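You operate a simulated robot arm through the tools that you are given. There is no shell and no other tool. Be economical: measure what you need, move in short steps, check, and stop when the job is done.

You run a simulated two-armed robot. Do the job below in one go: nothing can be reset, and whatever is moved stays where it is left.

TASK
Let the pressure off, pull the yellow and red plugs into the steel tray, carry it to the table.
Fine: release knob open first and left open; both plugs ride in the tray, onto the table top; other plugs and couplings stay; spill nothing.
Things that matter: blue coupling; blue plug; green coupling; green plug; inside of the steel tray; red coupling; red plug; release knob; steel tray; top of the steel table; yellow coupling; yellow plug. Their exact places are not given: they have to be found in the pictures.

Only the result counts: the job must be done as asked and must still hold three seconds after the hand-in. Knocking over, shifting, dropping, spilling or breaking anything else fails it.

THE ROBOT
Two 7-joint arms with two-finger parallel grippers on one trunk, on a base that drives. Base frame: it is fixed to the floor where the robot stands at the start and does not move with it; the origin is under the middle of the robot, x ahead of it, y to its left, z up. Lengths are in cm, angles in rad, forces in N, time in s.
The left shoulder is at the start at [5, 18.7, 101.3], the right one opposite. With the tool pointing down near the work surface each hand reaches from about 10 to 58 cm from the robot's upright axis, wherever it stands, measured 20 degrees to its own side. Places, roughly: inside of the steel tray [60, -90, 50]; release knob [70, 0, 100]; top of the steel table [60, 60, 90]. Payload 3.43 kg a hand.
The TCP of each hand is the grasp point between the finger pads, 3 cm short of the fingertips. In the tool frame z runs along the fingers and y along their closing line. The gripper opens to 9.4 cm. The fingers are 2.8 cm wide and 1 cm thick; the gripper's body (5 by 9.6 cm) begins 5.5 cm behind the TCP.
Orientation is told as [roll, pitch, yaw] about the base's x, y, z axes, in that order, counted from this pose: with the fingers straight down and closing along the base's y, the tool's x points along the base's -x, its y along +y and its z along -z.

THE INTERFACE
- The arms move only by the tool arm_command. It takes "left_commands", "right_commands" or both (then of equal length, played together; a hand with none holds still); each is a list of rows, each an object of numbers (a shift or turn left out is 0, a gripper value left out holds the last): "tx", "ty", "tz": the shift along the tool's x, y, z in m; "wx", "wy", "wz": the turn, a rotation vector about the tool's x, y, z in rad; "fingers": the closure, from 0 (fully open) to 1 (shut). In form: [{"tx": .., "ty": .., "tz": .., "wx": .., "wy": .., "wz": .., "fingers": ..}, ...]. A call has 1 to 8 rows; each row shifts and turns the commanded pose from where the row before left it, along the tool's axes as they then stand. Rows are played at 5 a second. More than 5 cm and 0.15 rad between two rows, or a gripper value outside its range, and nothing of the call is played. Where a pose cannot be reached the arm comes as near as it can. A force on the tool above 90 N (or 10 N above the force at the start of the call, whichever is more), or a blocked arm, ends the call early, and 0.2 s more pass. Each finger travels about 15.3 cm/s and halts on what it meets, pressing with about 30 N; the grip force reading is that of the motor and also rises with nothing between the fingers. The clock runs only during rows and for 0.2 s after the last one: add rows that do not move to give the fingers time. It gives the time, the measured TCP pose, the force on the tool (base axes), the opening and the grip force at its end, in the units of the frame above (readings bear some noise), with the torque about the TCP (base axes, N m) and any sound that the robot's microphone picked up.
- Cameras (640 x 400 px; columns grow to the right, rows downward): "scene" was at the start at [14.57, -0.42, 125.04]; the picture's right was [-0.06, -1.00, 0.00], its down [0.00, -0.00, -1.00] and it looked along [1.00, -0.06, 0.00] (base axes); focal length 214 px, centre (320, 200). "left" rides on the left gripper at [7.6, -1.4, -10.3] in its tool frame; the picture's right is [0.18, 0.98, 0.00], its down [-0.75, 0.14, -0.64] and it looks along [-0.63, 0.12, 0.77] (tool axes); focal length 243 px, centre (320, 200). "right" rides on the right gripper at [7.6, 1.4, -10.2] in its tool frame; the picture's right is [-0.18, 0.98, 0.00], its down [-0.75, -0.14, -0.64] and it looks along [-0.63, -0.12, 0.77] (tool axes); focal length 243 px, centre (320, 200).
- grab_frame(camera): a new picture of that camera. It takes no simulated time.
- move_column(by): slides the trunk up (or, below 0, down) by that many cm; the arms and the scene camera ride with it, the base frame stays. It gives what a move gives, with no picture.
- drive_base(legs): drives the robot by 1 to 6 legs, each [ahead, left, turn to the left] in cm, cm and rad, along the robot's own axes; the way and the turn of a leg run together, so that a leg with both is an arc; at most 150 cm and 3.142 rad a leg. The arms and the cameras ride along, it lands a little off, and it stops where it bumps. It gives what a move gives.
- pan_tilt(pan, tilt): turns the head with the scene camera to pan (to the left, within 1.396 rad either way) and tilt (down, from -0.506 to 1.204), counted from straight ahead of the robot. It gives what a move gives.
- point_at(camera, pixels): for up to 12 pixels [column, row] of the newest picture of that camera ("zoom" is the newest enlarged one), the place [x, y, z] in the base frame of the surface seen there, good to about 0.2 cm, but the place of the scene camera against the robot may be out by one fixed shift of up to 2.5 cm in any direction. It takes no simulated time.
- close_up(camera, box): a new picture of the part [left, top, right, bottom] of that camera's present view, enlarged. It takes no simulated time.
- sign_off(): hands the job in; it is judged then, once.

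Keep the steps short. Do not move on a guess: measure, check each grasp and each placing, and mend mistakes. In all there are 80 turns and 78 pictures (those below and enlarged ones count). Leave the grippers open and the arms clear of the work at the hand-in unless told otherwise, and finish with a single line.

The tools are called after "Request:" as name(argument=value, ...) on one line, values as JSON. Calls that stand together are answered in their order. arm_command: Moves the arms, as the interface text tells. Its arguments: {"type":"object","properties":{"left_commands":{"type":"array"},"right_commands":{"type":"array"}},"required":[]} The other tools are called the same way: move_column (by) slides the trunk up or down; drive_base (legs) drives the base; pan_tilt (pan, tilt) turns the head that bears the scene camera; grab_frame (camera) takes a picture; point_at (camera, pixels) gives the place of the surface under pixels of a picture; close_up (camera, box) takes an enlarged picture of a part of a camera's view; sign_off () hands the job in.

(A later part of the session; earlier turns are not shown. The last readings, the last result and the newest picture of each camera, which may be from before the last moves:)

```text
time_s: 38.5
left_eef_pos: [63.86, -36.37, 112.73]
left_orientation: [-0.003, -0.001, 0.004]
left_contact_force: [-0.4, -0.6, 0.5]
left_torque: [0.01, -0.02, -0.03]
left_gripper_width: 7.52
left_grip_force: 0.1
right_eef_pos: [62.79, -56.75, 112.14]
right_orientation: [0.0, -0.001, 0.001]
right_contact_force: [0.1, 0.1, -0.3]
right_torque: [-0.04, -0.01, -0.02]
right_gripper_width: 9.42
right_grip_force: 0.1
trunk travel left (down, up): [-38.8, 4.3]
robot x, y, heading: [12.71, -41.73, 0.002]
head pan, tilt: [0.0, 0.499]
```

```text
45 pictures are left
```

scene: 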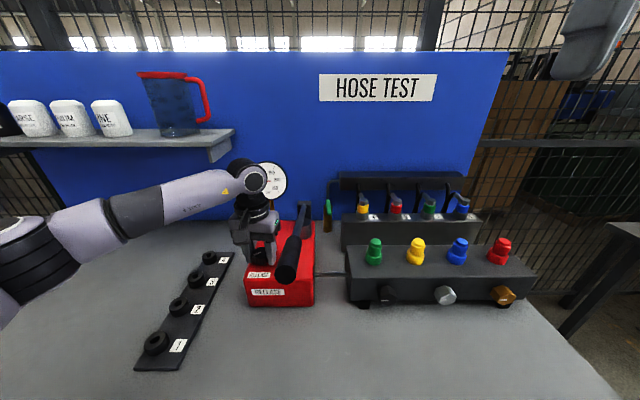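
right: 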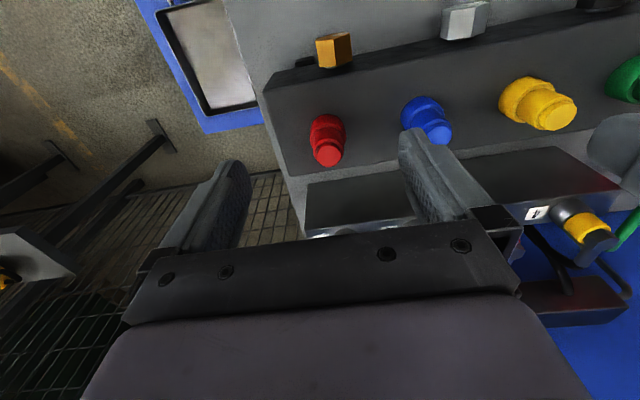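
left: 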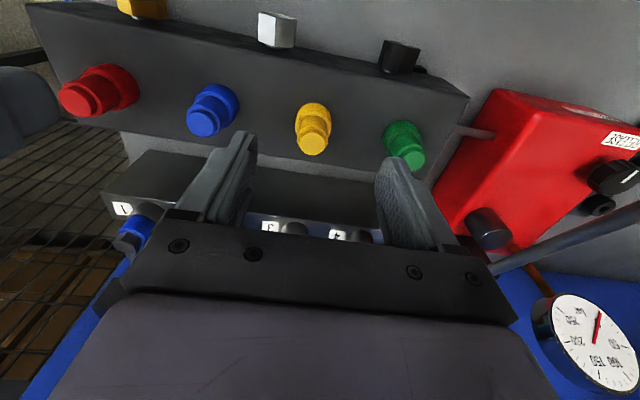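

Now I zoom in on the yellow and red stacks to find the plug–coupling joint.

Request:
close_up(camera="left", box=[280, 90, 350, 165])

Request:
point_at(camera="left", pixels=[[312, 145], [311, 131], [322, 146], [301, 147], [311, 122], [311, 112], [312, 103], [296, 112], [326, 112], [300, 125], [325, 125], [280, 120]])

Request:
point_at(camera="right", pixels=[[327, 155], [327, 163], [327, 145], [327, 135], [328, 122], [316, 155], [339, 154], [312, 127], [344, 127], [290, 140]])

```text
5.33 times, centred on (315, 128) of left
```

zoom: 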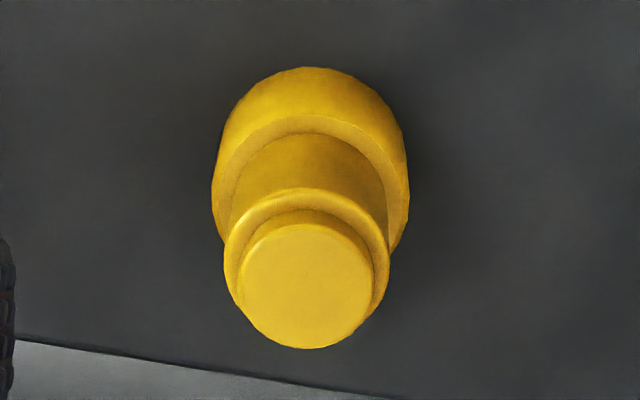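

```text
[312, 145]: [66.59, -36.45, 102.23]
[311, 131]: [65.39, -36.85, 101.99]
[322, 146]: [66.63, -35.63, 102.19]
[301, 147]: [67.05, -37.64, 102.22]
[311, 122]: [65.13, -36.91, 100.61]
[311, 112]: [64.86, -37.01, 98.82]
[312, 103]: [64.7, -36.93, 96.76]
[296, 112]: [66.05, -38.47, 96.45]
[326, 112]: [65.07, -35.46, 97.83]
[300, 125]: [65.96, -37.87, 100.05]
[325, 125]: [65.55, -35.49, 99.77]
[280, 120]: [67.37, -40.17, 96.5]
```

```text
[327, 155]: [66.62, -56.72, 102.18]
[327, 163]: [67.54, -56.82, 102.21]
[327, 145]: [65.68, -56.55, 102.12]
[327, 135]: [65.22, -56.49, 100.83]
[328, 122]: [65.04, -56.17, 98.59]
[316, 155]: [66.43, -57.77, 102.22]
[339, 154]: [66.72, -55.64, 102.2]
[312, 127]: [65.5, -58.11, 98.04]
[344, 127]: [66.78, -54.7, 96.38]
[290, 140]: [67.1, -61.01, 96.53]
```

The joint sits at z≈98.6: coupling ring below, plug body above up to 102.2, radius about 1.6, on centres (66.7,-36.6) and (66.7,-56.7). I align both hands and lower to TCP z≈102, with tips at about 99, just above the couplings.

Request:
arm_command(left_commands=[{"tx": -0.0285, "ty": -0.002}, {"tz": 0.027}, {"tz": 0.027}, {"tz": 0.027}, {"tz": 0.026}, {}, {}], right_commands=[{"tx": -0.039, "fingers": 0.2}, {"tz": 0.026}, {"tz": 0.026}, {"tz": 0.025}, {"tz": 0.025}, {}, {}])

Request:
grab_frame(camera="left")

Request:
grab_frame(camera="right")

```text
time_s: 40.1
left_eef_pos: [66.48, -36.3, 101.71]
left_orientation: [-0.001, 0.0, 0.005]
left_contact_force: [-0.3, 0.4, 0.2]
left_torque: [0.01, -0.04, 0.05]
left_gripper_width: 7.54
left_grip_force: 0.1
right_eef_pos: [66.69, -56.42, 102.13]
right_orientation: [0.001, 0.002, 0.001]
right_contact_force: [-0.9, 0.8, -0.3]
right_torque: [-0.02, 0.0, 0.02]
right_gripper_width: 7.53
right_grip_force: 0.0
trunk travel left (down, up): [-38.8, 4.3]
robot x, y, heading: [12.66, -41.78, 0.003]
head pan, tilt: [0.0, 0.499]
```

```text
43 pictures are left
```

left: 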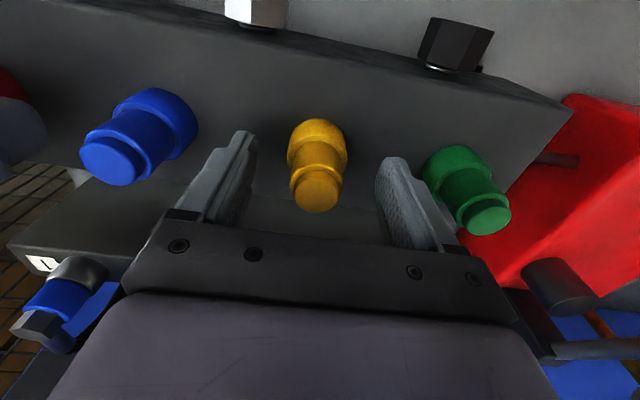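

```text
42 pictures are left
```

right: 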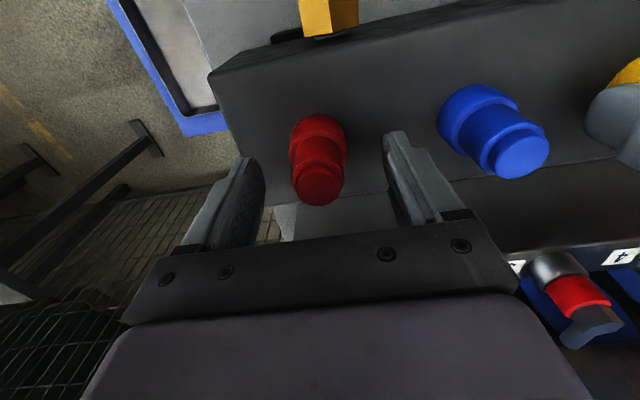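

Both hands straddle their plugs. I lift the left 0.3 cm and close both.

Request:
arm_command(left_commands=[{"tz": -0.003, "ty": -0.002}, {"fingers": 0.5}, {"fingers": 1.0}, {}, {}], right_commands=[{"ty": -0.002}, {"fingers": 0.5}, {"fingers": 1.0}, {}, {}])

```text
time_s: 41.4
left_eef_pos: [66.47, -36.71, 102.0]
left_orientation: [-0.001, 0.001, 0.005]
left_contact_force: [-0.6, -0.3, -0.6]
left_torque: [0.02, -0.02, 0.0]
left_gripper_width: 2.79
left_grip_force: 29.9
right_eef_pos: [66.81, -56.73, 102.1]
right_orientation: [0.0, 0.002, 0.001]
right_contact_force: [0.5, 0.1, -0.9]
right_torque: [-0.02, -0.02, -0.01]
right_gripper_width: 2.8
right_grip_force: 29.9
trunk travel left (down, up): [-38.8, 4.3]
robot x, y, heading: [12.78, -42.01, 0.005]
head pan, tilt: [0.0, 0.499]
```

Both grip at 2.8 cm with 30 N. I pull the plugs straight up, gently, left and right together.

Request:
arm_command(left_commands=[{"tz": -0.01}, {"tz": -0.01}, {"tz": -0.015}, {"tz": -0.02}, {"tz": -0.02}, {}], right_commands=[{"tz": -0.01}, {"tz": -0.01}, {"tz": -0.015}, {"tz": -0.02}, {"tz": -0.02}, {}])

Request:
grab_frame(camera="left")

Request:
grab_frame(camera="right")

```text
time_s: 42.8
left_eef_pos: [66.8, -36.59, 109.59]
left_orientation: [-0.002, 0.0, 0.006]
left_contact_force: [0.4, 0.0, 0.2]
left_torque: [0.0, 0.01, 0.01]
left_gripper_width: 2.79
left_grip_force: 30.2
right_eef_pos: [66.84, -56.54, 109.74]
right_orientation: [-0.001, 0.001, 0.001]
right_contact_force: [-0.5, 0.3, -0.9]
right_torque: [-0.01, -0.03, -0.02]
right_gripper_width: 2.8
right_grip_force: 30.3
trunk travel left (down, up): [-38.8, 4.3]
robot x, y, heading: [13.11, -42.21, -0.002]
head pan, tilt: [0.0, 0.499]
```

```text
41 pictures are left
```

left: 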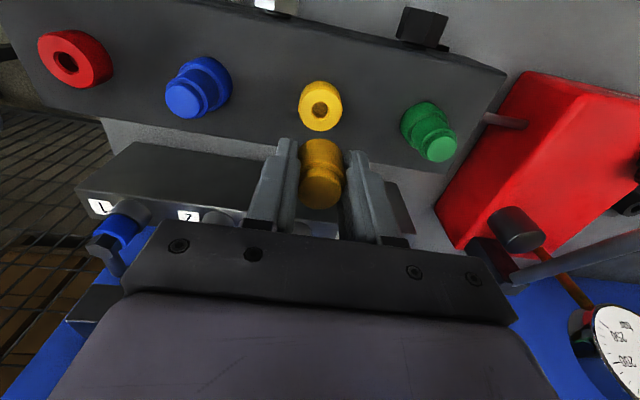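

```text
40 pictures are left
```

right: 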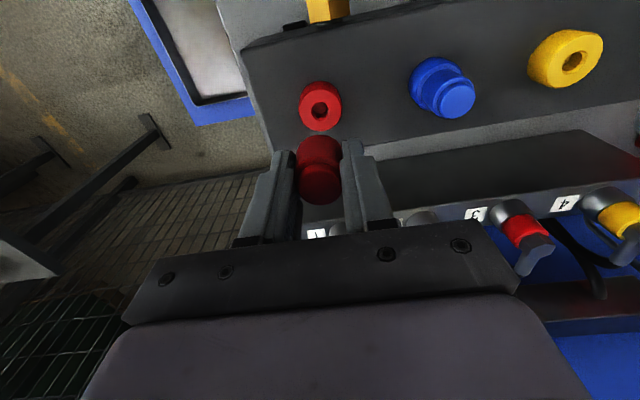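

Both plugs are free and the coupling rings stayed. I raise and draw both arms back, back the base off, and look right for free floor beside the stool.

Request:
arm_command(left_commands=[{"tz": -0.03}, {"tz": -0.01, "tx": 0.04}, {"tx": 0.045}, {"tx": 0.045}, {"tx": 0.045}, {"tx": 0.045}, {}], right_commands=[{"tz": -0.03}, {"tz": -0.01, "tx": 0.04}, {"tx": 0.045}, {"tx": 0.045}, {"tx": 0.045}, {"tx": 0.045}, {}])

Request:
drive_base(legs=[[-35, 0, 0]])

Request:
pan_tilt(pan=-0.75, tilt=0.45)

Request:
grab_frame(camera="scene")

```text
time_s: 44.4
left_eef_pos: [44.81, -36.71, 113.42]
left_orientation: [-0.003, 0.0, 0.004]
left_contact_force: [0.3, -0.7, -0.4]
left_torque: [0.0, 0.02, -0.03]
left_gripper_width: 2.79
left_grip_force: 29.8
right_eef_pos: [45.23, -56.72, 113.52]
right_orientation: [0.0, 0.001, 0.001]
right_contact_force: [-0.4, -0.3, -0.6]
right_torque: [0.02, 0.02, 0.0]
right_gripper_width: 2.8
right_grip_force: 30.0
trunk travel left (down, up): [-38.8, 4.3]
robot x, y, heading: [12.63, -41.8, -0.002]
head pan, tilt: [0.0, 0.499]
```

```text
time_s: 46.6
left_eef_pos: [10.92, -36.64, 113.46]
left_orientation: [-0.001, 0.0, 0.006]
left_contact_force: [0.6, -0.5, -0.7]
left_torque: [-0.04, -0.02, -0.01]
left_gripper_width: 2.81
left_grip_force: 29.9
right_eef_pos: [11.06, -56.71, 113.56]
right_orientation: [-0.001, 0.0, 0.002]
right_contact_force: [-0.2, -0.4, -0.5]
right_torque: [0.0, -0.02, -0.01]
right_gripper_width: 2.81
right_grip_force: 30.4
trunk travel left (down, up): [-38.8, 4.3]
robot x, y, heading: [-21.42, -42.27, 0.002]
head pan, tilt: [0.0, 0.499]
```

```text
time_s: 47.7
left_eef_pos: [10.87, -36.79, 113.4]
left_orientation: [-0.002, 0.001, 0.008]
left_contact_force: [0.6, -0.2, -0.5]
left_torque: [0.0, 0.02, 0.02]
left_gripper_width: 2.8
left_grip_force: 30.0
right_eef_pos: [11.12, -56.77, 113.51]
right_orientation: [0.001, 0.002, 0.001]
right_contact_force: [0.3, 0.0, -0.4]
right_torque: [-0.04, -0.01, -0.03]
right_gripper_width: 2.82
right_grip_force: 29.9
trunk travel left (down, up): [-38.8, 4.3]
robot x, y, heading: [-21.46, -41.9, 0.0]
head pan, tilt: [-0.75, 0.45]
```

```text
39 pictures are left
```

scene: 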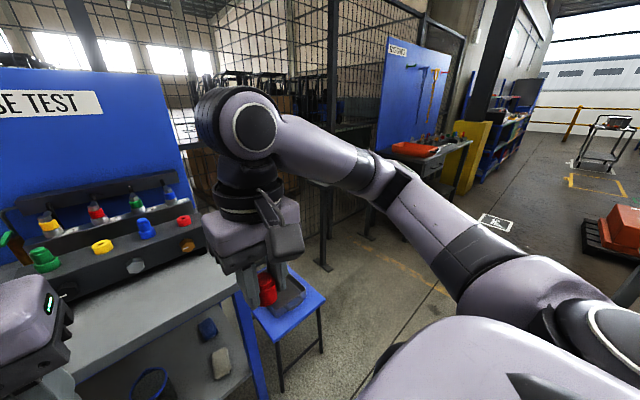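

The floor right of the stool looks open. I measure some floor points and the nearest furniture there.

Request:
point_at(camera="scene", pixels=[[320, 265], [365, 235], [410, 275], [340, 330], [420, 160], [455, 190], [400, 180], [590, 250], [320, 380], [326, 345], [324, 300]])

Request:
pan_tilt(pan=-1.35, tilt=0.45)

Request:
grab_frame(camera="scene")

```text
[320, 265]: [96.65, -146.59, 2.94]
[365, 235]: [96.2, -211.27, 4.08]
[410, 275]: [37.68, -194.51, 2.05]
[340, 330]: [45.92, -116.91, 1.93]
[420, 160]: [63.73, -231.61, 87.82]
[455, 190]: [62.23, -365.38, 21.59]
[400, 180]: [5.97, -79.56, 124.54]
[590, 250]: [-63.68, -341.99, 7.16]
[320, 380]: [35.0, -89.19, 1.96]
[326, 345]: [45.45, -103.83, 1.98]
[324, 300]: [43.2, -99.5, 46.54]
```

```text
time_s: 48.7
left_eef_pos: [10.87, -36.72, 113.28]
left_orientation: [-0.001, -0.001, 0.008]
left_contact_force: [0.1, -0.6, -0.3]
left_torque: [0.02, -0.02, -0.02]
left_gripper_width: 2.79
left_grip_force: 29.6
right_eef_pos: [11.22, -56.67, 113.56]
right_orientation: [0.0, 0.002, 0.003]
right_contact_force: [-0.5, -0.2, -0.2]
right_torque: [0.01, 0.0, -0.01]
right_gripper_width: 2.82
right_grip_force: 30.1
trunk travel left (down, up): [-38.8, 4.3]
robot x, y, heading: [-21.33, -41.93, -0.001]
head pan, tilt: [-1.349, 0.45]
```

```text
38 pictures are left
```

scene: 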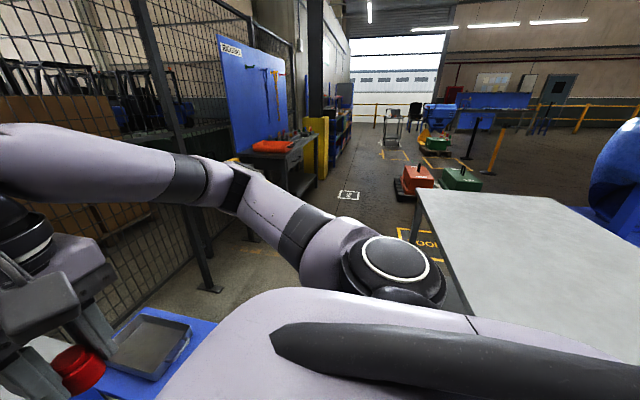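

There's also a grey table to my right to avoid. I measure its near edge and the fence before choosing the route.

Request:
point_at(camera="scene", pixels=[[420, 192], [450, 250], [470, 300], [540, 197], [600, 330], [208, 287], [260, 250], [220, 190], [150, 345], [230, 300]])

```text
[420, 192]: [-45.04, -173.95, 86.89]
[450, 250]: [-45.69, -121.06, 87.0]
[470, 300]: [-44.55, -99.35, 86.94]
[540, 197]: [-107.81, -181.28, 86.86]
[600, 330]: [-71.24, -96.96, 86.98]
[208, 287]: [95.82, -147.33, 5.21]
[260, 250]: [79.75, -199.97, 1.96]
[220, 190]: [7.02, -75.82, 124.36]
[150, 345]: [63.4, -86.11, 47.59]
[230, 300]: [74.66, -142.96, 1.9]
```

Grey table's edge is at x≈−45, the stool front at x≈43. I route along x≈0: forward 20, right 95, then turn left 90°.

Request:
drive_base(legs=[[20, 0, 0], [0, -95, 0], [0, 0, 1.571]])

Request:
pan_tilt(pan=-0.6, tilt=0.6)

Request:
grab_frame(camera="scene")

```text
time_s: 62.3
left_eef_pos: [-5.77, -104.0, 113.4]
left_orientation: [-0.002, 0.0, 1.54]
left_contact_force: [-0.7, 0.6, -0.8]
left_torque: [0.02, -0.01, 0.02]
left_gripper_width: 2.8
left_grip_force: 29.7
right_eef_pos: [14.39, -104.41, 113.43]
right_orientation: [0.0, 0.001, 1.533]
right_contact_force: [-0.9, 0.9, 0.0]
right_torque: [0.01, 0.03, 0.02]
right_gripper_width: 2.81
right_grip_force: 30.0
trunk travel left (down, up): [-38.8, 4.3]
robot x, y, heading: [-1.99, -136.29, 1.532]
head pan, tilt: [-1.349, 0.45]
```

```text
time_s: 63.4
left_eef_pos: [-5.75, -103.99, 113.39]
left_orientation: [-0.002, 0.0, 1.539]
left_contact_force: [-0.3, 0.7, -1.4]
left_torque: [0.0, -0.02, -0.01]
left_gripper_width: 2.8
left_grip_force: 30.0
right_eef_pos: [14.18, -104.5, 113.5]
right_orientation: [0.0, 0.003, 1.534]
right_contact_force: [0.1, -0.1, -0.3]
right_torque: [0.04, -0.01, 0.01]
right_gripper_width: 2.8
right_grip_force: 30.2
trunk travel left (down, up): [-38.8, 4.3]
robot x, y, heading: [-1.63, -136.22, 1.531]
head pan, tilt: [-0.6, 0.6]
```

```text
37 pictures are left
```

scene: 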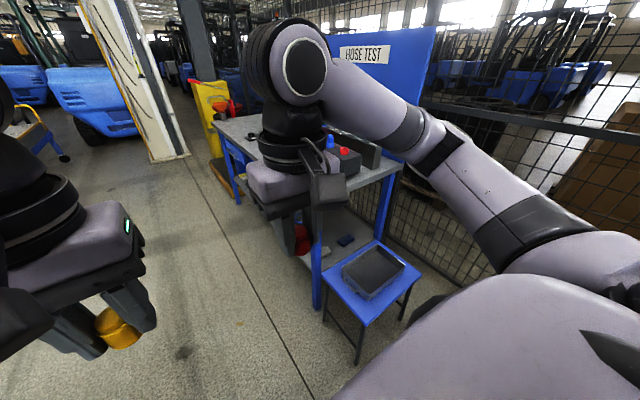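

Before strafing toward the fence I check how far the right elbow sticks out, at pixels (430,135), (455,170) and (520,210), and fence points.

Request:
point_at(camera="scene", pixels=[[430, 130], [455, 165], [520, 205], [600, 240], [450, 235], [500, 130], [620, 100]])

```text
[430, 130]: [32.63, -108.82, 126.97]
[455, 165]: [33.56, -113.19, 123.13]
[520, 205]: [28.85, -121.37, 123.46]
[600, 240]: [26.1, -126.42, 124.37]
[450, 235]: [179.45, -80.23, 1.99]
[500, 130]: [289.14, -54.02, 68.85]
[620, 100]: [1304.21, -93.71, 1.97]
```

The elbow sticks out about 38 cm, so I stop at robot x≈48 to stay clear of the fence. I straighten the heading, strafe 50, then forward 5.

Request:
drive_base(legs=[[0, 0, 0.04], [0, -50, 0], [5, 0, 0]])

Request:
grab_frame(camera="left")

Request:
grab_frame(camera="right")

```text
time_s: 69.2
left_eef_pos: [43.46, -100.43, 113.38]
left_orientation: [-0.002, 0.0, 1.584]
left_contact_force: [-0.3, -0.4, 0.1]
left_torque: [0.0, 0.0, -0.01]
left_gripper_width: 2.78
left_grip_force: 30.1
right_eef_pos: [63.41, -99.77, 113.61]
right_orientation: [0.002, 0.0, 1.582]
right_contact_force: [0.1, 0.5, -0.7]
right_torque: [-0.03, 0.01, 0.0]
right_gripper_width: 2.79
right_grip_force: 29.7
trunk travel left (down, up): [-38.8, 4.3]
robot x, y, heading: [48.67, -132.43, 1.581]
head pan, tilt: [-0.6, 0.6]
stopped in leg 3: the robot was blocked; the commanded pose is now the measured one
```

```text
36 pictures are left
```

left: 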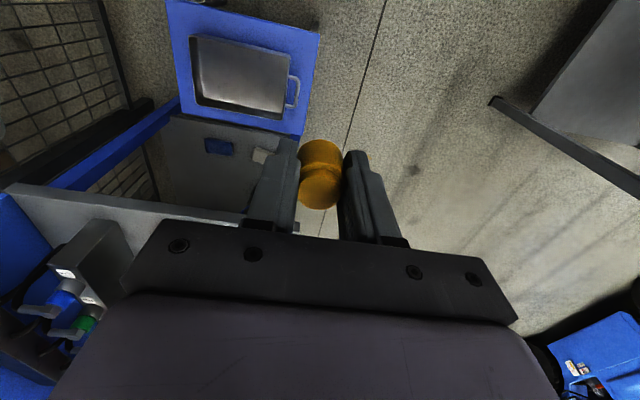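

```text
35 pictures are left
```

right: 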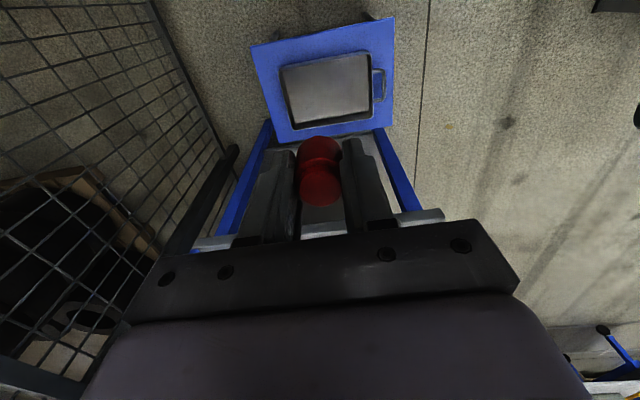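

The base touched something at y=−132.4, probably the stool. I back off 1.5 cm and check whether the tray or stool moved.

Request:
drive_base(legs=[[-1.5, 0, 0]])

Request:
close_up(camera="right", box=[240, 10, 400, 150])

Request:
point_at(camera="zoom", pixels=[[325, 220], [157, 227], [190, 400], [543, 350], [525, 195], [590, 300], [50, 145], [600, 60], [145, 240], [180, 420]])

```text
time_s: 70.0
left_eef_pos: [43.45, -101.88, 113.38]
left_orientation: [-0.002, 0.0, 1.586]
left_contact_force: [-1.0, 0.1, -0.8]
left_torque: [0.03, 0.01, 0.0]
left_gripper_width: 2.81
left_grip_force: 30.0
right_eef_pos: [63.38, -101.39, 113.68]
right_orientation: [0.0, 0.001, 1.58]
right_contact_force: [0.0, 0.1, -0.8]
right_torque: [0.03, 0.0, -0.01]
right_gripper_width: 2.81
right_grip_force: 30.0
trunk travel left (down, up): [-38.8, 4.3]
robot x, y, heading: [48.88, -134.01, 1.579]
head pan, tilt: [-0.6, 0.6]
```

```text
2.86 times, centred on (320, 80) of right
```

zoom: 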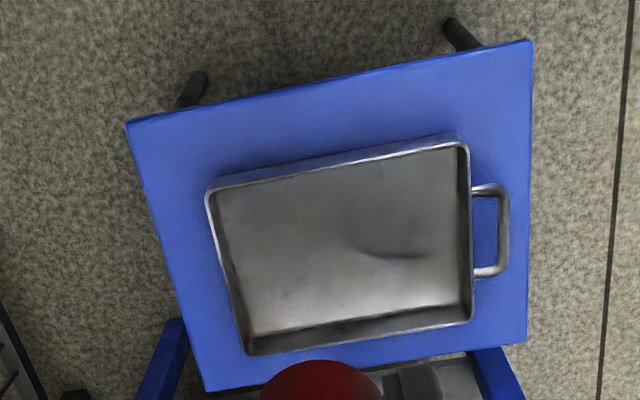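

```text
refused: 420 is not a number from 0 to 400
```

Request:
point_at(camera="zoom", pixels=[[340, 250], [207, 192], [247, 352], [473, 318], [465, 144], [508, 230], [126, 122], [532, 42], [207, 390], [526, 340], [480, 190], [230, 275]])

```text
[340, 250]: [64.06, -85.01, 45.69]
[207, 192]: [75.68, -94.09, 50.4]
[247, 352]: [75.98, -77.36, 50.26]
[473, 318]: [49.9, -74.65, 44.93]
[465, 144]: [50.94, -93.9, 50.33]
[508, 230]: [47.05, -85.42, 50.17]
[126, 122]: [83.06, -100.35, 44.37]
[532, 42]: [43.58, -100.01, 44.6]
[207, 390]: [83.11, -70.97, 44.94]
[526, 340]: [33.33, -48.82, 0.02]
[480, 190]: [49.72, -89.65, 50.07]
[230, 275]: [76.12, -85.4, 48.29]
```

The tray is undisturbed: x 50.5–76, y −94 to −77, floor 45.7, rim 50.3. I lower the trunk by 38 cm.

Request:
move_column(by=-38)

Request:
grab_frame(camera="scene")

```text
time_s: 73.7
left_eef_pos: [43.44, -101.88, 75.44]
left_orientation: [-0.001, 0.0, 1.585]
left_contact_force: [1.0, 0.2, 0.4]
left_torque: [-0.02, -0.02, 0.03]
left_gripper_width: 2.81
left_grip_force: 29.9
right_eef_pos: [63.42, -101.39, 75.58]
right_orientation: [-0.002, 0.0, 1.58]
right_contact_force: [-0.7, 0.0, 0.9]
right_torque: [-0.01, -0.02, 0.0]
right_gripper_width: 2.8
right_grip_force: 29.9
trunk travel left (down, up): [-0.8, 42.3]
robot x, y, heading: [48.96, -134.21, 1.58]
head pan, tilt: [-0.6, 0.6]
```

```text
33 pictures are left
```

scene: 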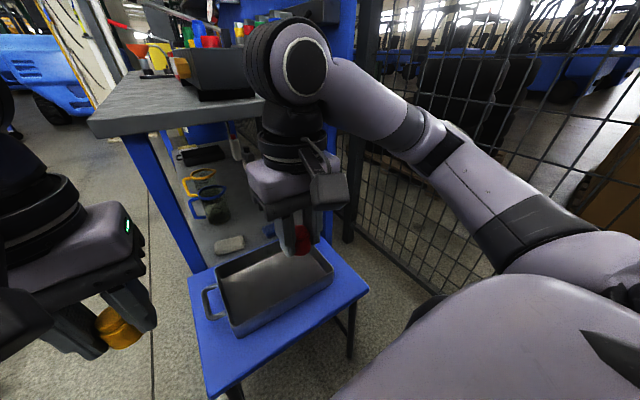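

Clear view. I move both hands over the tray: yellow toward (57,−85.5), red toward (70,−85.5), staying at z≈75.

Request:
arm_command(left_commands=[{"tx": -0.0325, "ty": -0.027}, {"tx": -0.0325, "ty": -0.027}, {"tx": -0.0325, "ty": -0.027}, {"tx": -0.0325, "ty": -0.027}, {"tx": -0.0325, "ty": -0.027}, {}], right_commands=[{"tx": -0.0318, "ty": -0.0132}, {"tx": -0.0318, "ty": -0.0132}, {"tx": -0.0318, "ty": -0.0132}, {"tx": -0.0318, "ty": -0.0132}, {"tx": -0.0318, "ty": -0.0132}, {}])

Request:
grab_frame(camera="left")

```text
time_s: 75.1
left_eef_pos: [56.6, -85.35, 75.19]
left_orientation: [-0.003, -0.002, 1.583]
left_contact_force: [-0.3, -0.3, -0.1]
left_torque: [-0.04, -0.04, 0.0]
left_gripper_width: 2.79
left_grip_force: 29.5
right_eef_pos: [69.91, -85.47, 75.54]
right_orientation: [-0.001, 0.001, 1.581]
right_contact_force: [-0.1, 0.5, -0.6]
right_torque: [-0.01, 0.01, -0.01]
right_gripper_width: 2.76
right_grip_force: 30.0
trunk travel left (down, up): [-0.8, 42.3]
robot x, y, heading: [48.8, -134.02, 1.58]
head pan, tilt: [-0.6, 0.6]
```

```text
32 pictures are left
```

left: 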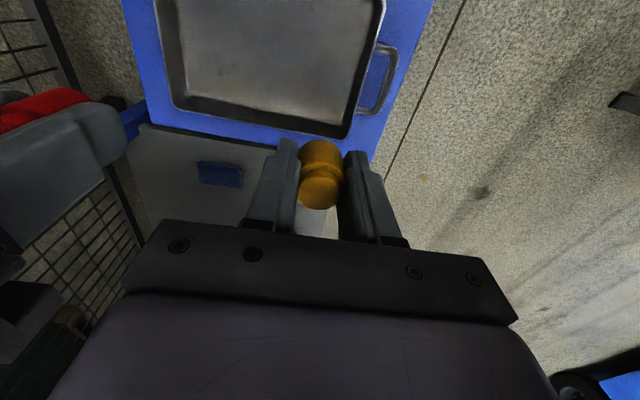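

Both are over the tray. I lower both hands 20 cm to z≈55 and check.

Request:
arm_command(left_commands=[{"tz": 0.04}, {"tz": 0.04}, {"tz": 0.04}, {"tz": 0.04}, {"tz": 0.04}, {}], right_commands=[{"tz": 0.04}, {"tz": 0.04}, {"tz": 0.04}, {"tz": 0.04}, {"tz": 0.04}, {}])

Request:
grab_frame(camera="left")

Request:
grab_frame(camera="right")

```text
time_s: 76.5
left_eef_pos: [56.37, -85.55, 55.39]
left_orientation: [-0.002, 0.0, 1.584]
left_contact_force: [0.0, -0.4, -1.0]
left_torque: [0.0, -0.01, -0.04]
left_gripper_width: 2.81
left_grip_force: 30.1
right_eef_pos: [69.79, -85.34, 55.68]
right_orientation: [-0.001, 0.0, 1.582]
right_contact_force: [-0.5, 0.4, -0.2]
right_torque: [0.05, 0.0, -0.02]
right_gripper_width: 2.81
right_grip_force: 29.7
trunk travel left (down, up): [-0.8, 42.3]
robot x, y, heading: [48.97, -133.93, 1.576]
head pan, tilt: [-0.6, 0.6]
```

```text
31 pictures are left
```

left: 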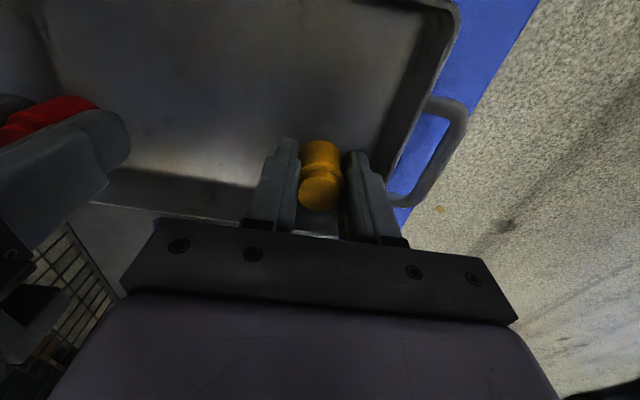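

```text
30 pictures are left
```

right: 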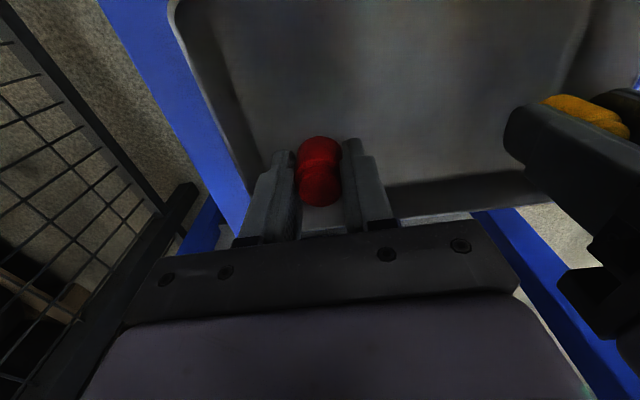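

Both plugs are inside the tray walls. I lower in small steps until contact.

Request:
arm_command(left_commands=[{"tz": 0.01}, {"tz": 0.01}, {"tz": 0.005}, {}], right_commands=[{"tz": 0.01}, {"tz": 0.01}, {"tz": 0.005}, {}])

Request:
arm_command(left_commands=[{"tz": 0.005}, {"tz": 0.005}, {}], right_commands=[{"tz": 0.005}, {"tz": 0.005}, {}])

```text
time_s: 77.5
left_eef_pos: [56.57, -85.31, 52.99]
left_orientation: [-0.002, 0.0, 1.585]
left_contact_force: [1.0, 0.1, -0.2]
left_torque: [0.0, -0.02, 0.01]
left_gripper_width: 2.81
left_grip_force: 30.8
right_eef_pos: [69.75, -85.36, 52.8]
right_orientation: [0.002, 0.001, 1.581]
right_contact_force: [0.8, -0.4, -1.1]
right_torque: [-0.02, -0.02, 0.01]
right_gripper_width: 2.81
right_grip_force: 30.2
trunk travel left (down, up): [-0.8, 42.3]
robot x, y, heading: [48.59, -134.18, 1.58]
head pan, tilt: [-0.6, 0.6]
```

```text
time_s: 78.3
left_eef_pos: [56.77, -85.3, 51.97]
left_orientation: [-0.001, 0.001, 1.584]
left_contact_force: [0.4, 0.5, -0.6]
left_torque: [-0.01, 0.0, 0.01]
left_gripper_width: 2.79
left_grip_force: 30.1
right_eef_pos: [69.63, -85.46, 51.85]
right_orientation: [0.0, 0.0, 1.581]
right_contact_force: [0.3, 0.6, -0.5]
right_torque: [-0.05, -0.03, -0.01]
right_gripper_width: 2.8
right_grip_force: 29.8
trunk travel left (down, up): [-0.8, 42.3]
robot x, y, heading: [49.02, -134.04, 1.586]
head pan, tilt: [-0.6, 0.6]
```

No contact yet. I continue down in 0.5 cm steps.

Request:
arm_command(left_commands=[{"tz": 0.005}, {"tz": 0.005}, {}], right_commands=[{"tz": 0.005}, {"tz": 0.005}, {}])

Request:
arm_command(left_commands=[{"tz": 0.004}, {"tz": 0.004}, {}], right_commands=[{"tz": 0.004}, {"tz": 0.004}, {}])

```text
time_s: 79.1
left_eef_pos: [56.76, -85.36, 50.75]
left_orientation: [-0.003, -0.001, 1.585]
left_contact_force: [0.3, -0.3, -0.2]
left_torque: [0.04, 0.02, 0.03]
left_gripper_width: 2.78
left_grip_force: 29.7
right_eef_pos: [69.88, -85.41, 51.04]
right_orientation: [0.0, 0.001, 1.582]
right_contact_force: [0.6, -0.2, -0.2]
right_torque: [0.01, 0.01, 0.0]
right_gripper_width: 2.8
right_grip_force: 29.9
trunk travel left (down, up): [-0.8, 42.3]
robot x, y, heading: [48.92, -134.09, 1.579]
head pan, tilt: [-0.6, 0.6]
```

```text
time_s: 79.9
left_eef_pos: [56.71, -85.35, 50.08]
left_orientation: [-0.001, 0.0, 1.585]
left_contact_force: [-0.3, 0.0, 0.3]
left_torque: [0.0, 0.02, 0.03]
left_gripper_width: 2.8
left_grip_force: 30.9
right_eef_pos: [69.85, -85.46, 50.19]
right_orientation: [0.002, 0.002, 1.581]
right_contact_force: [0.4, 0.0, 0.6]
right_torque: [0.01, 0.0, 0.03]
right_gripper_width: 2.82
right_grip_force: 30.1
trunk travel left (down, up): [-0.8, 42.3]
robot x, y, heading: [48.82, -133.87, 1.583]
head pan, tilt: [-0.6, 0.6]
```

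The tips are at 47.1, 1.4 cm above the floor. I go 0.7 cm more and open gently to about 5.5 cm.

Request:
arm_command(left_commands=[{"tz": 0.004}, {"tz": 0.003}, {}, {"fingers": 0.65}, {"fingers": 0.55}, {"fingers": 0.42}, {}], right_commands=[{"tz": 0.004}, {"tz": 0.003}, {}, {"fingers": 0.65}, {"fingers": 0.55}, {"fingers": 0.42}, {}])

Request:
grab_frame(camera="left")

Request:
grab_frame(camera="right")

```text
time_s: 81.5
left_eef_pos: [56.7, -85.42, 49.42]
left_orientation: [-0.001, 0.0, 1.587]
left_contact_force: [-0.3, -0.3, 1.0]
left_torque: [-0.03, -0.05, -0.01]
left_gripper_width: 5.44
left_grip_force: 0.0
right_eef_pos: [69.87, -85.46, 49.61]
right_orientation: [-0.001, 0.0, 1.582]
right_contact_force: [0.3, 0.3, -1.2]
right_torque: [0.0, 0.01, 0.02]
right_gripper_width: 5.47
right_grip_force: 0.0
trunk travel left (down, up): [-0.8, 42.3]
robot x, y, heading: [48.7, -133.87, 1.589]
head pan, tilt: [-0.6, 0.6]
```

```text
29 pictures are left
```

left: 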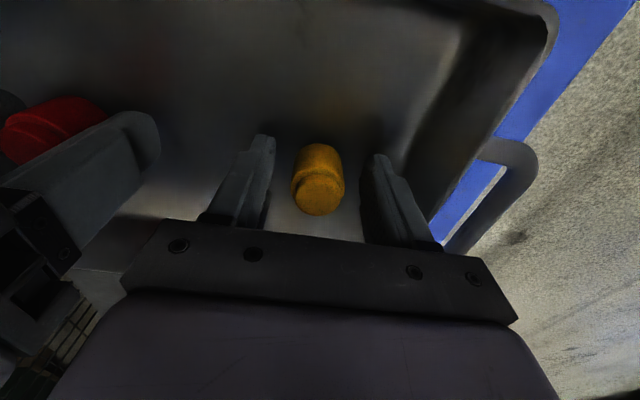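

```text
28 pictures are left
```

right: 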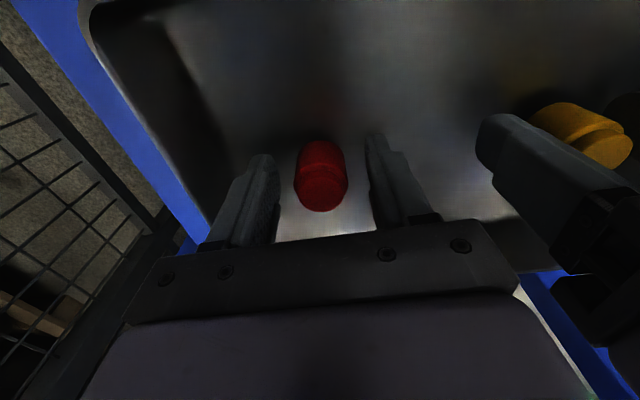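

Both plugs stand upright in the tray. I raise both hands 9 cm and spread them to over the end walls (left over x≈50.5, right over x≈76), then look.

Request:
arm_command(left_commands=[{"tz": -0.03}, {"tz": -0.03}, {"tz": -0.03}, {"ty": 0.031}, {"ty": 0.031}, {}], right_commands=[{"tz": -0.03}, {"tz": -0.03}, {"tz": -0.03}, {"ty": -0.031}, {"ty": -0.031}, {}])

Request:
grab_frame(camera="left")

Request:
grab_frame(camera="right")

```text
time_s: 82.9
left_eef_pos: [50.34, -85.6, 58.25]
left_orientation: [-0.001, -0.001, 1.585]
left_contact_force: [-0.4, 0.8, 0.4]
left_torque: [0.02, 0.06, -0.02]
left_gripper_width: 5.42
left_grip_force: 0.1
right_eef_pos: [75.75, -85.21, 58.46]
right_orientation: [0.0, -0.001, 1.582]
right_contact_force: [-0.4, 0.3, 0.7]
right_torque: [0.0, -0.02, 0.01]
right_gripper_width: 5.45
right_grip_force: 0.0
trunk travel left (down, up): [-0.8, 42.3]
robot x, y, heading: [48.86, -133.86, 1.582]
head pan, tilt: [-0.6, 0.6]
```

```text
27 pictures are left
```

left: 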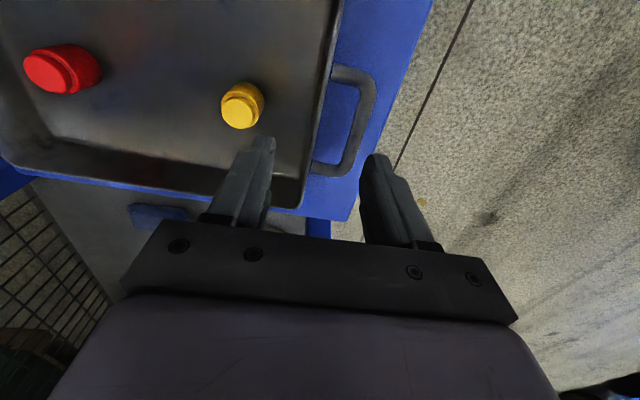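

```text
26 pictures are left
```

right: 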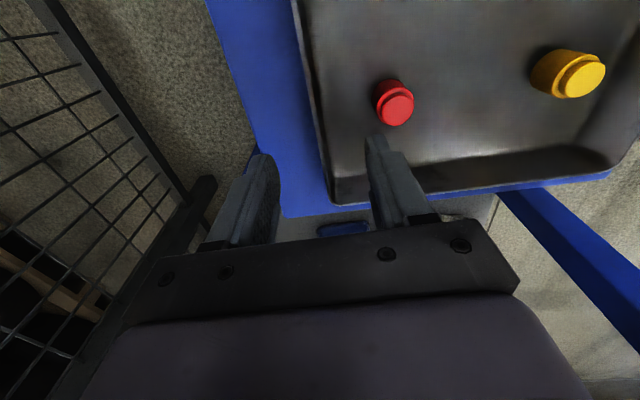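

Plugs stand fine. I measure the end-wall rims, handle bar and plug positions in both hand pictures.

Request:
point_at(camera="left", pixels=[[330, 60], [323, 100], [315, 140], [308, 180], [365, 120], [340, 130], [334, 72], [318, 167], [240, 105], [60, 72], [312, 110]])

Request:
point_at(camera="right", pixels=[[305, 60], [313, 100], [321, 140], [329, 180], [316, 100], [320, 100], [330, 110], [393, 105], [570, 78], [335, 190]])

Request:
close_up(camera="left", box=[260, 40, 400, 220])

```text
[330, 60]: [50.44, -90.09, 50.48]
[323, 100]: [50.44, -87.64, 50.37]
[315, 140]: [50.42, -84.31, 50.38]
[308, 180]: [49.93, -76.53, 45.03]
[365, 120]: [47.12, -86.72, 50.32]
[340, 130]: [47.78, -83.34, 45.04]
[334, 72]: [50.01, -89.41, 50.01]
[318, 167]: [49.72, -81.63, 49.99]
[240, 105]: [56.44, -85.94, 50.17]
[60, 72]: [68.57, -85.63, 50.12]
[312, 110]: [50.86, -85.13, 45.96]
```

```text
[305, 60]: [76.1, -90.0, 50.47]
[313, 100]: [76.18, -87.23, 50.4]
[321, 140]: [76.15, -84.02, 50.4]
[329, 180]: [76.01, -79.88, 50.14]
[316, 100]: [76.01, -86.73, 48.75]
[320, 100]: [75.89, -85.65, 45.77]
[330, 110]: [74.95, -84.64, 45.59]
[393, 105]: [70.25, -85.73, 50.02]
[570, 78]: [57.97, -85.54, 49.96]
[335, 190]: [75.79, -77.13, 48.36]
```

```text
2.22 times, centred on (330, 130) of left
```

zoom: 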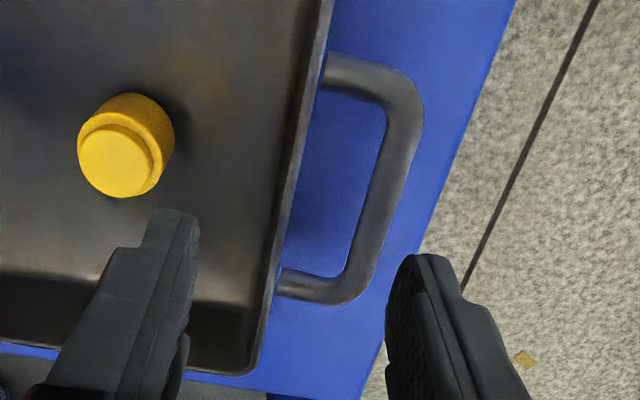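

End walls: front centre x≈50.4, rear x≈76.1. The handle bar's inner edge is at about 47.8, so the left fingers must straddle narrowly (opening 2 cm). I preset the fingers, lower partway and check.

Request:
arm_command(left_commands=[{"fingers": 0.787}, {"tz": 0.02}, {"tz": 0.02}, {}, {}], right_commands=[{"fingers": 0.6, "ty": -0.003}, {"tz": 0.021}, {"tz": 0.021}, {}, {}])

Request:
close_up(camera="left", box=[220, 60, 420, 260])

Request:
close_up(camera="right", box=[220, 60, 420, 260])

```text
time_s: 84.1
left_eef_pos: [50.56, -85.79, 54.28]
left_orientation: [-0.001, 0.001, 1.583]
left_contact_force: [-0.3, 0.1, -0.4]
left_torque: [0.0, -0.01, 0.0]
left_gripper_width: 2.01
left_grip_force: 0.1
right_eef_pos: [76.3, -85.42, 54.35]
right_orientation: [0.001, -0.001, 1.582]
right_contact_force: [0.1, -0.2, 0.0]
right_torque: [-0.01, 0.0, -0.01]
right_gripper_width: 3.74
right_grip_force: 0.0
trunk travel left (down, up): [-0.8, 42.3]
robot x, y, heading: [48.74, -133.71, 1.585]
head pan, tilt: [-0.6, 0.6]
```

```text
2.00 times, centred on (320, 160) of left
```

zoom: 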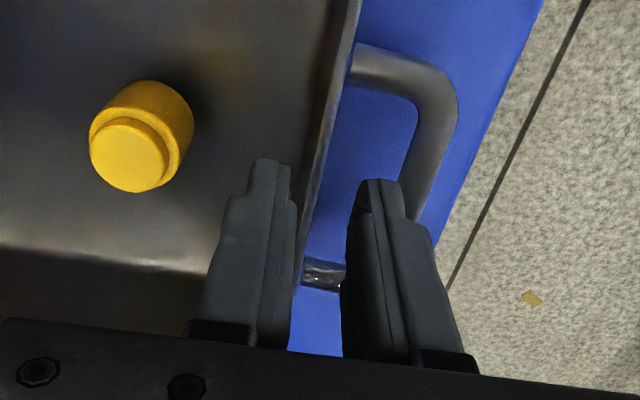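

```text
2.00 times, centred on (320, 160) of right
```

zoom: 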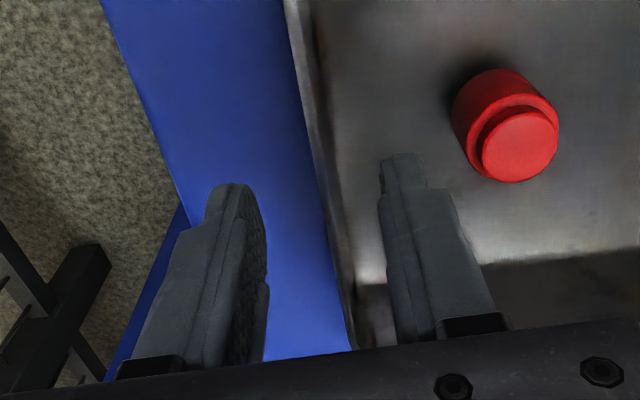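

Alignment is good by the numbers (left x 50.5, right 76.2). I lower slowly to TCP z≈49.3.

Request:
arm_command(left_commands=[{"tz": 0.015, "ty": 0.001}, {"tz": 0.015}, {"tz": 0.01}, {"tz": 0.01}, {}], right_commands=[{"tz": 0.015, "ty": 0.001}, {"tz": 0.015}, {"tz": 0.01}, {"tz": 0.01}, {}])

Request:
grab_frame(camera="left")

```text
time_s: 85.3
left_eef_pos: [50.41, -85.46, 49.14]
left_orientation: [-0.003, 0.0, 1.586]
left_contact_force: [0.5, -0.4, 1.2]
left_torque: [0.04, 0.01, 0.01]
left_gripper_width: 1.96
left_grip_force: 0.0
right_eef_pos: [76.13, -85.48, 49.22]
right_orientation: [0.0, 0.0, 1.581]
right_contact_force: [-0.5, -0.1, 0.3]
right_torque: [-0.02, 0.01, 0.03]
right_gripper_width: 3.78
right_grip_force: 0.0
trunk travel left (down, up): [-0.8, 42.3]
robot x, y, heading: [48.84, -133.93, 1.583]
head pan, tilt: [-0.6, 0.6]
```

```text
22 pictures are left
```

left: 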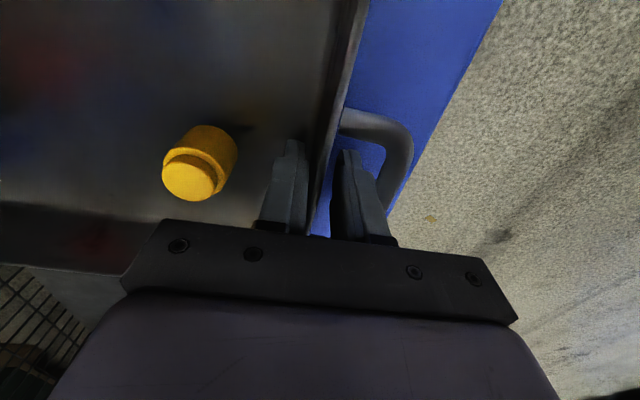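

The left fingers straddle the wall inside the handle. I close both hands on the walls.

Request:
arm_command(left_commands=[{"fingers": 0.9}, {"fingers": 1.0}, {}, {}], right_commands=[{"fingers": 0.8}, {"fingers": 1.0}, {}, {}])

```text
time_s: 86.3
left_eef_pos: [50.59, -85.61, 49.21]
left_orientation: [-0.007, 0.0, 1.581]
left_contact_force: [18.8, -3.2, 1.2]
left_torque: [0.24, 0.3, -0.41]
left_gripper_width: 0.83
left_grip_force: 30.0
right_eef_pos: [75.93, -85.42, 49.21]
right_orientation: [0.005, 0.0, 1.585]
right_contact_force: [-19.6, 3.5, 1.2]
right_torque: [-0.19, -0.13, -0.51]
right_gripper_width: 0.84
right_grip_force: 29.7
trunk travel left (down, up): [-0.8, 42.3]
robot x, y, heading: [48.97, -134.31, 1.575]
head pan, tilt: [-0.6, 0.6]
```

Both walls are held (0.83 cm). There's 19 N of pull between the hands, so I relieve it by moving each 0.2 cm inward.

Request:
arm_command(left_commands=[{"ty": -0.002}, {}], right_commands=[{"ty": 0.002}, {}])

Request:
move_column(by=3)

Request:
grab_frame(camera="scene")

```text
time_s: 86.9
left_eef_pos: [50.61, -85.53, 49.28]
left_orientation: [-0.003, -0.001, 1.584]
left_contact_force: [18.0, -3.6, 0.5]
left_torque: [-0.25, 0.23, -0.41]
left_gripper_width: 0.82
left_grip_force: 30.3
right_eef_pos: [76.01, -85.42, 49.43]
right_orientation: [0.001, 0.0, 1.581]
right_contact_force: [-18.0, 3.2, 0.6]
right_torque: [0.27, -0.11, -0.33]
right_gripper_width: 0.84
right_grip_force: 30.0
trunk travel left (down, up): [-0.8, 42.3]
robot x, y, heading: [48.95, -133.96, 1.582]
head pan, tilt: [-0.6, 0.6]
```

```text
time_s: 87.6
left_eef_pos: [50.64, -85.47, 52.32]
left_orientation: [-0.002, 0.0, 1.582]
left_contact_force: [18.0, -3.5, -2.7]
left_torque: [-0.44, 0.19, -0.43]
left_gripper_width: 0.83
left_grip_force: 30.1
right_eef_pos: [76.04, -85.32, 52.32]
right_orientation: [0.002, 0.0, 1.582]
right_contact_force: [-17.9, 3.5, -0.7]
right_torque: [0.41, -0.06, -0.37]
right_gripper_width: 0.83
right_grip_force: 29.5
trunk travel left (down, up): [-3.8, 39.3]
robot x, y, heading: [48.85, -134.1, 1.584]
head pan, tilt: [-0.6, 0.6]
```

```text
21 pictures are left
```

scene: 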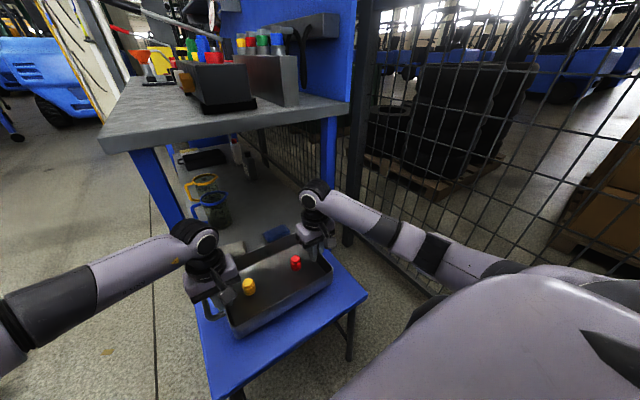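

The tray has lifted off level with both plugs standing. I raise the trunk by 37 cm.

Request:
move_column(by=37)

Request:
arm_command(left_commands=[{"tx": 0.02, "tz": -0.01}, {"tx": 0.02, "tz": -0.01}, {"tx": 0.02, "tz": -0.01}, {"tx": 0.02, "tz": -0.01}, {"tx": 0.02, "tz": -0.01}, {"tx": 0.02, "tz": -0.01}, {"tx": 0.01}, {}], right_commands=[{"tx": 0.02, "tz": -0.01}, {"tx": 0.02, "tz": -0.01}, {"tx": 0.02, "tz": -0.01}, {"tx": 0.02, "tz": -0.01}, {"tx": 0.02, "tz": -0.01}, {"tx": 0.02, "tz": -0.01}, {"tx": 0.01}, {}])

Request:
grab_frame(camera="scene")

```text
time_s: 91.2
left_eef_pos: [50.64, -85.52, 89.23]
left_orientation: [-0.003, -0.001, 1.584]
left_contact_force: [17.6, -3.2, -2.5]
left_torque: [0.14, 0.21, -0.41]
left_gripper_width: 0.81
left_grip_force: 29.8
right_eef_pos: [75.97, -85.31, 89.22]
right_orientation: [0.001, -0.001, 1.582]
right_contact_force: [-16.4, 2.6, -1.3]
right_torque: [-0.14, -0.09, -0.37]
right_gripper_width: 0.82
right_grip_force: 30.2
trunk travel left (down, up): [-40.8, 2.3]
robot x, y, heading: [49.06, -134.37, 1.58]
head pan, tilt: [-0.6, 0.6]
```

```text
time_s: 93.0
left_eef_pos: [50.77, -98.26, 95.25]
left_orientation: [-0.003, 0.0, 1.584]
left_contact_force: [14.4, -4.8, -2.6]
left_torque: [0.12, 0.26, -0.54]
left_gripper_width: 0.84
left_grip_force: 29.9
right_eef_pos: [76.25, -98.35, 95.16]
right_orientation: [0.002, 0.0, 1.581]
right_contact_force: [-15.2, 4.3, -0.7]
right_torque: [-0.15, 0.0, -0.54]
right_gripper_width: 0.86
right_grip_force: 29.3
trunk travel left (down, up): [-40.8, 2.3]
robot x, y, heading: [49.08, -133.87, 1.579]
head pan, tilt: [-0.6, 0.6]
```

```text
20 pictures are left
```

scene: 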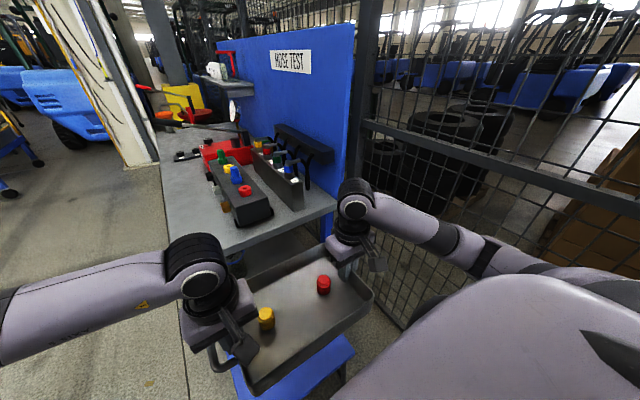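

The tray is held level with both plugs upright, bottom at z≈91. I strafe left 57, turn right 90°, then go left along the bench front (robot x≈−8, tray clear of the bench edge).

Request:
drive_base(legs=[[0, 57, 0], [0, 0, -1.575]])

Request:
grab_frame(camera="scene")

```text
time_s: 102.3
left_eef_pos: [27.82, -136.97, 95.25]
left_orientation: [-0.002, 0.001, -0.005]
left_contact_force: [-4.0, -9.2, -3.4]
left_torque: [0.14, 0.06, -0.53]
left_gripper_width: 0.8
left_grip_force: 30.8
right_eef_pos: [27.3, -162.38, 95.31]
right_orientation: [0.001, 0.0, -0.009]
right_contact_force: [3.1, 9.2, -1.2]
right_torque: [0.04, -0.04, -0.49]
right_gripper_width: 0.83
right_grip_force: 30.3
trunk travel left (down, up): [-40.8, 2.3]
robot x, y, heading: [-8.01, -134.39, -0.01]
head pan, tilt: [-0.6, 0.6]
```

```text
19 pictures are left
```

scene: 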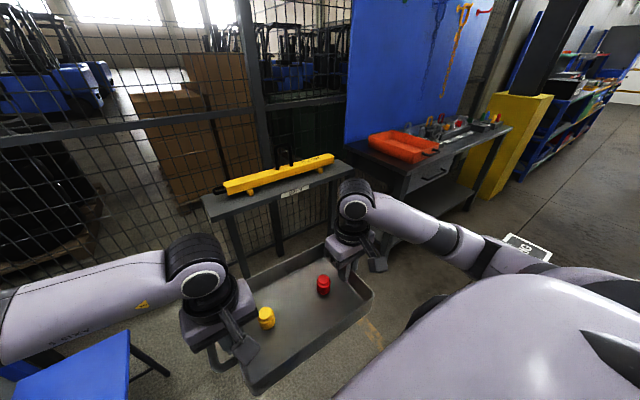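

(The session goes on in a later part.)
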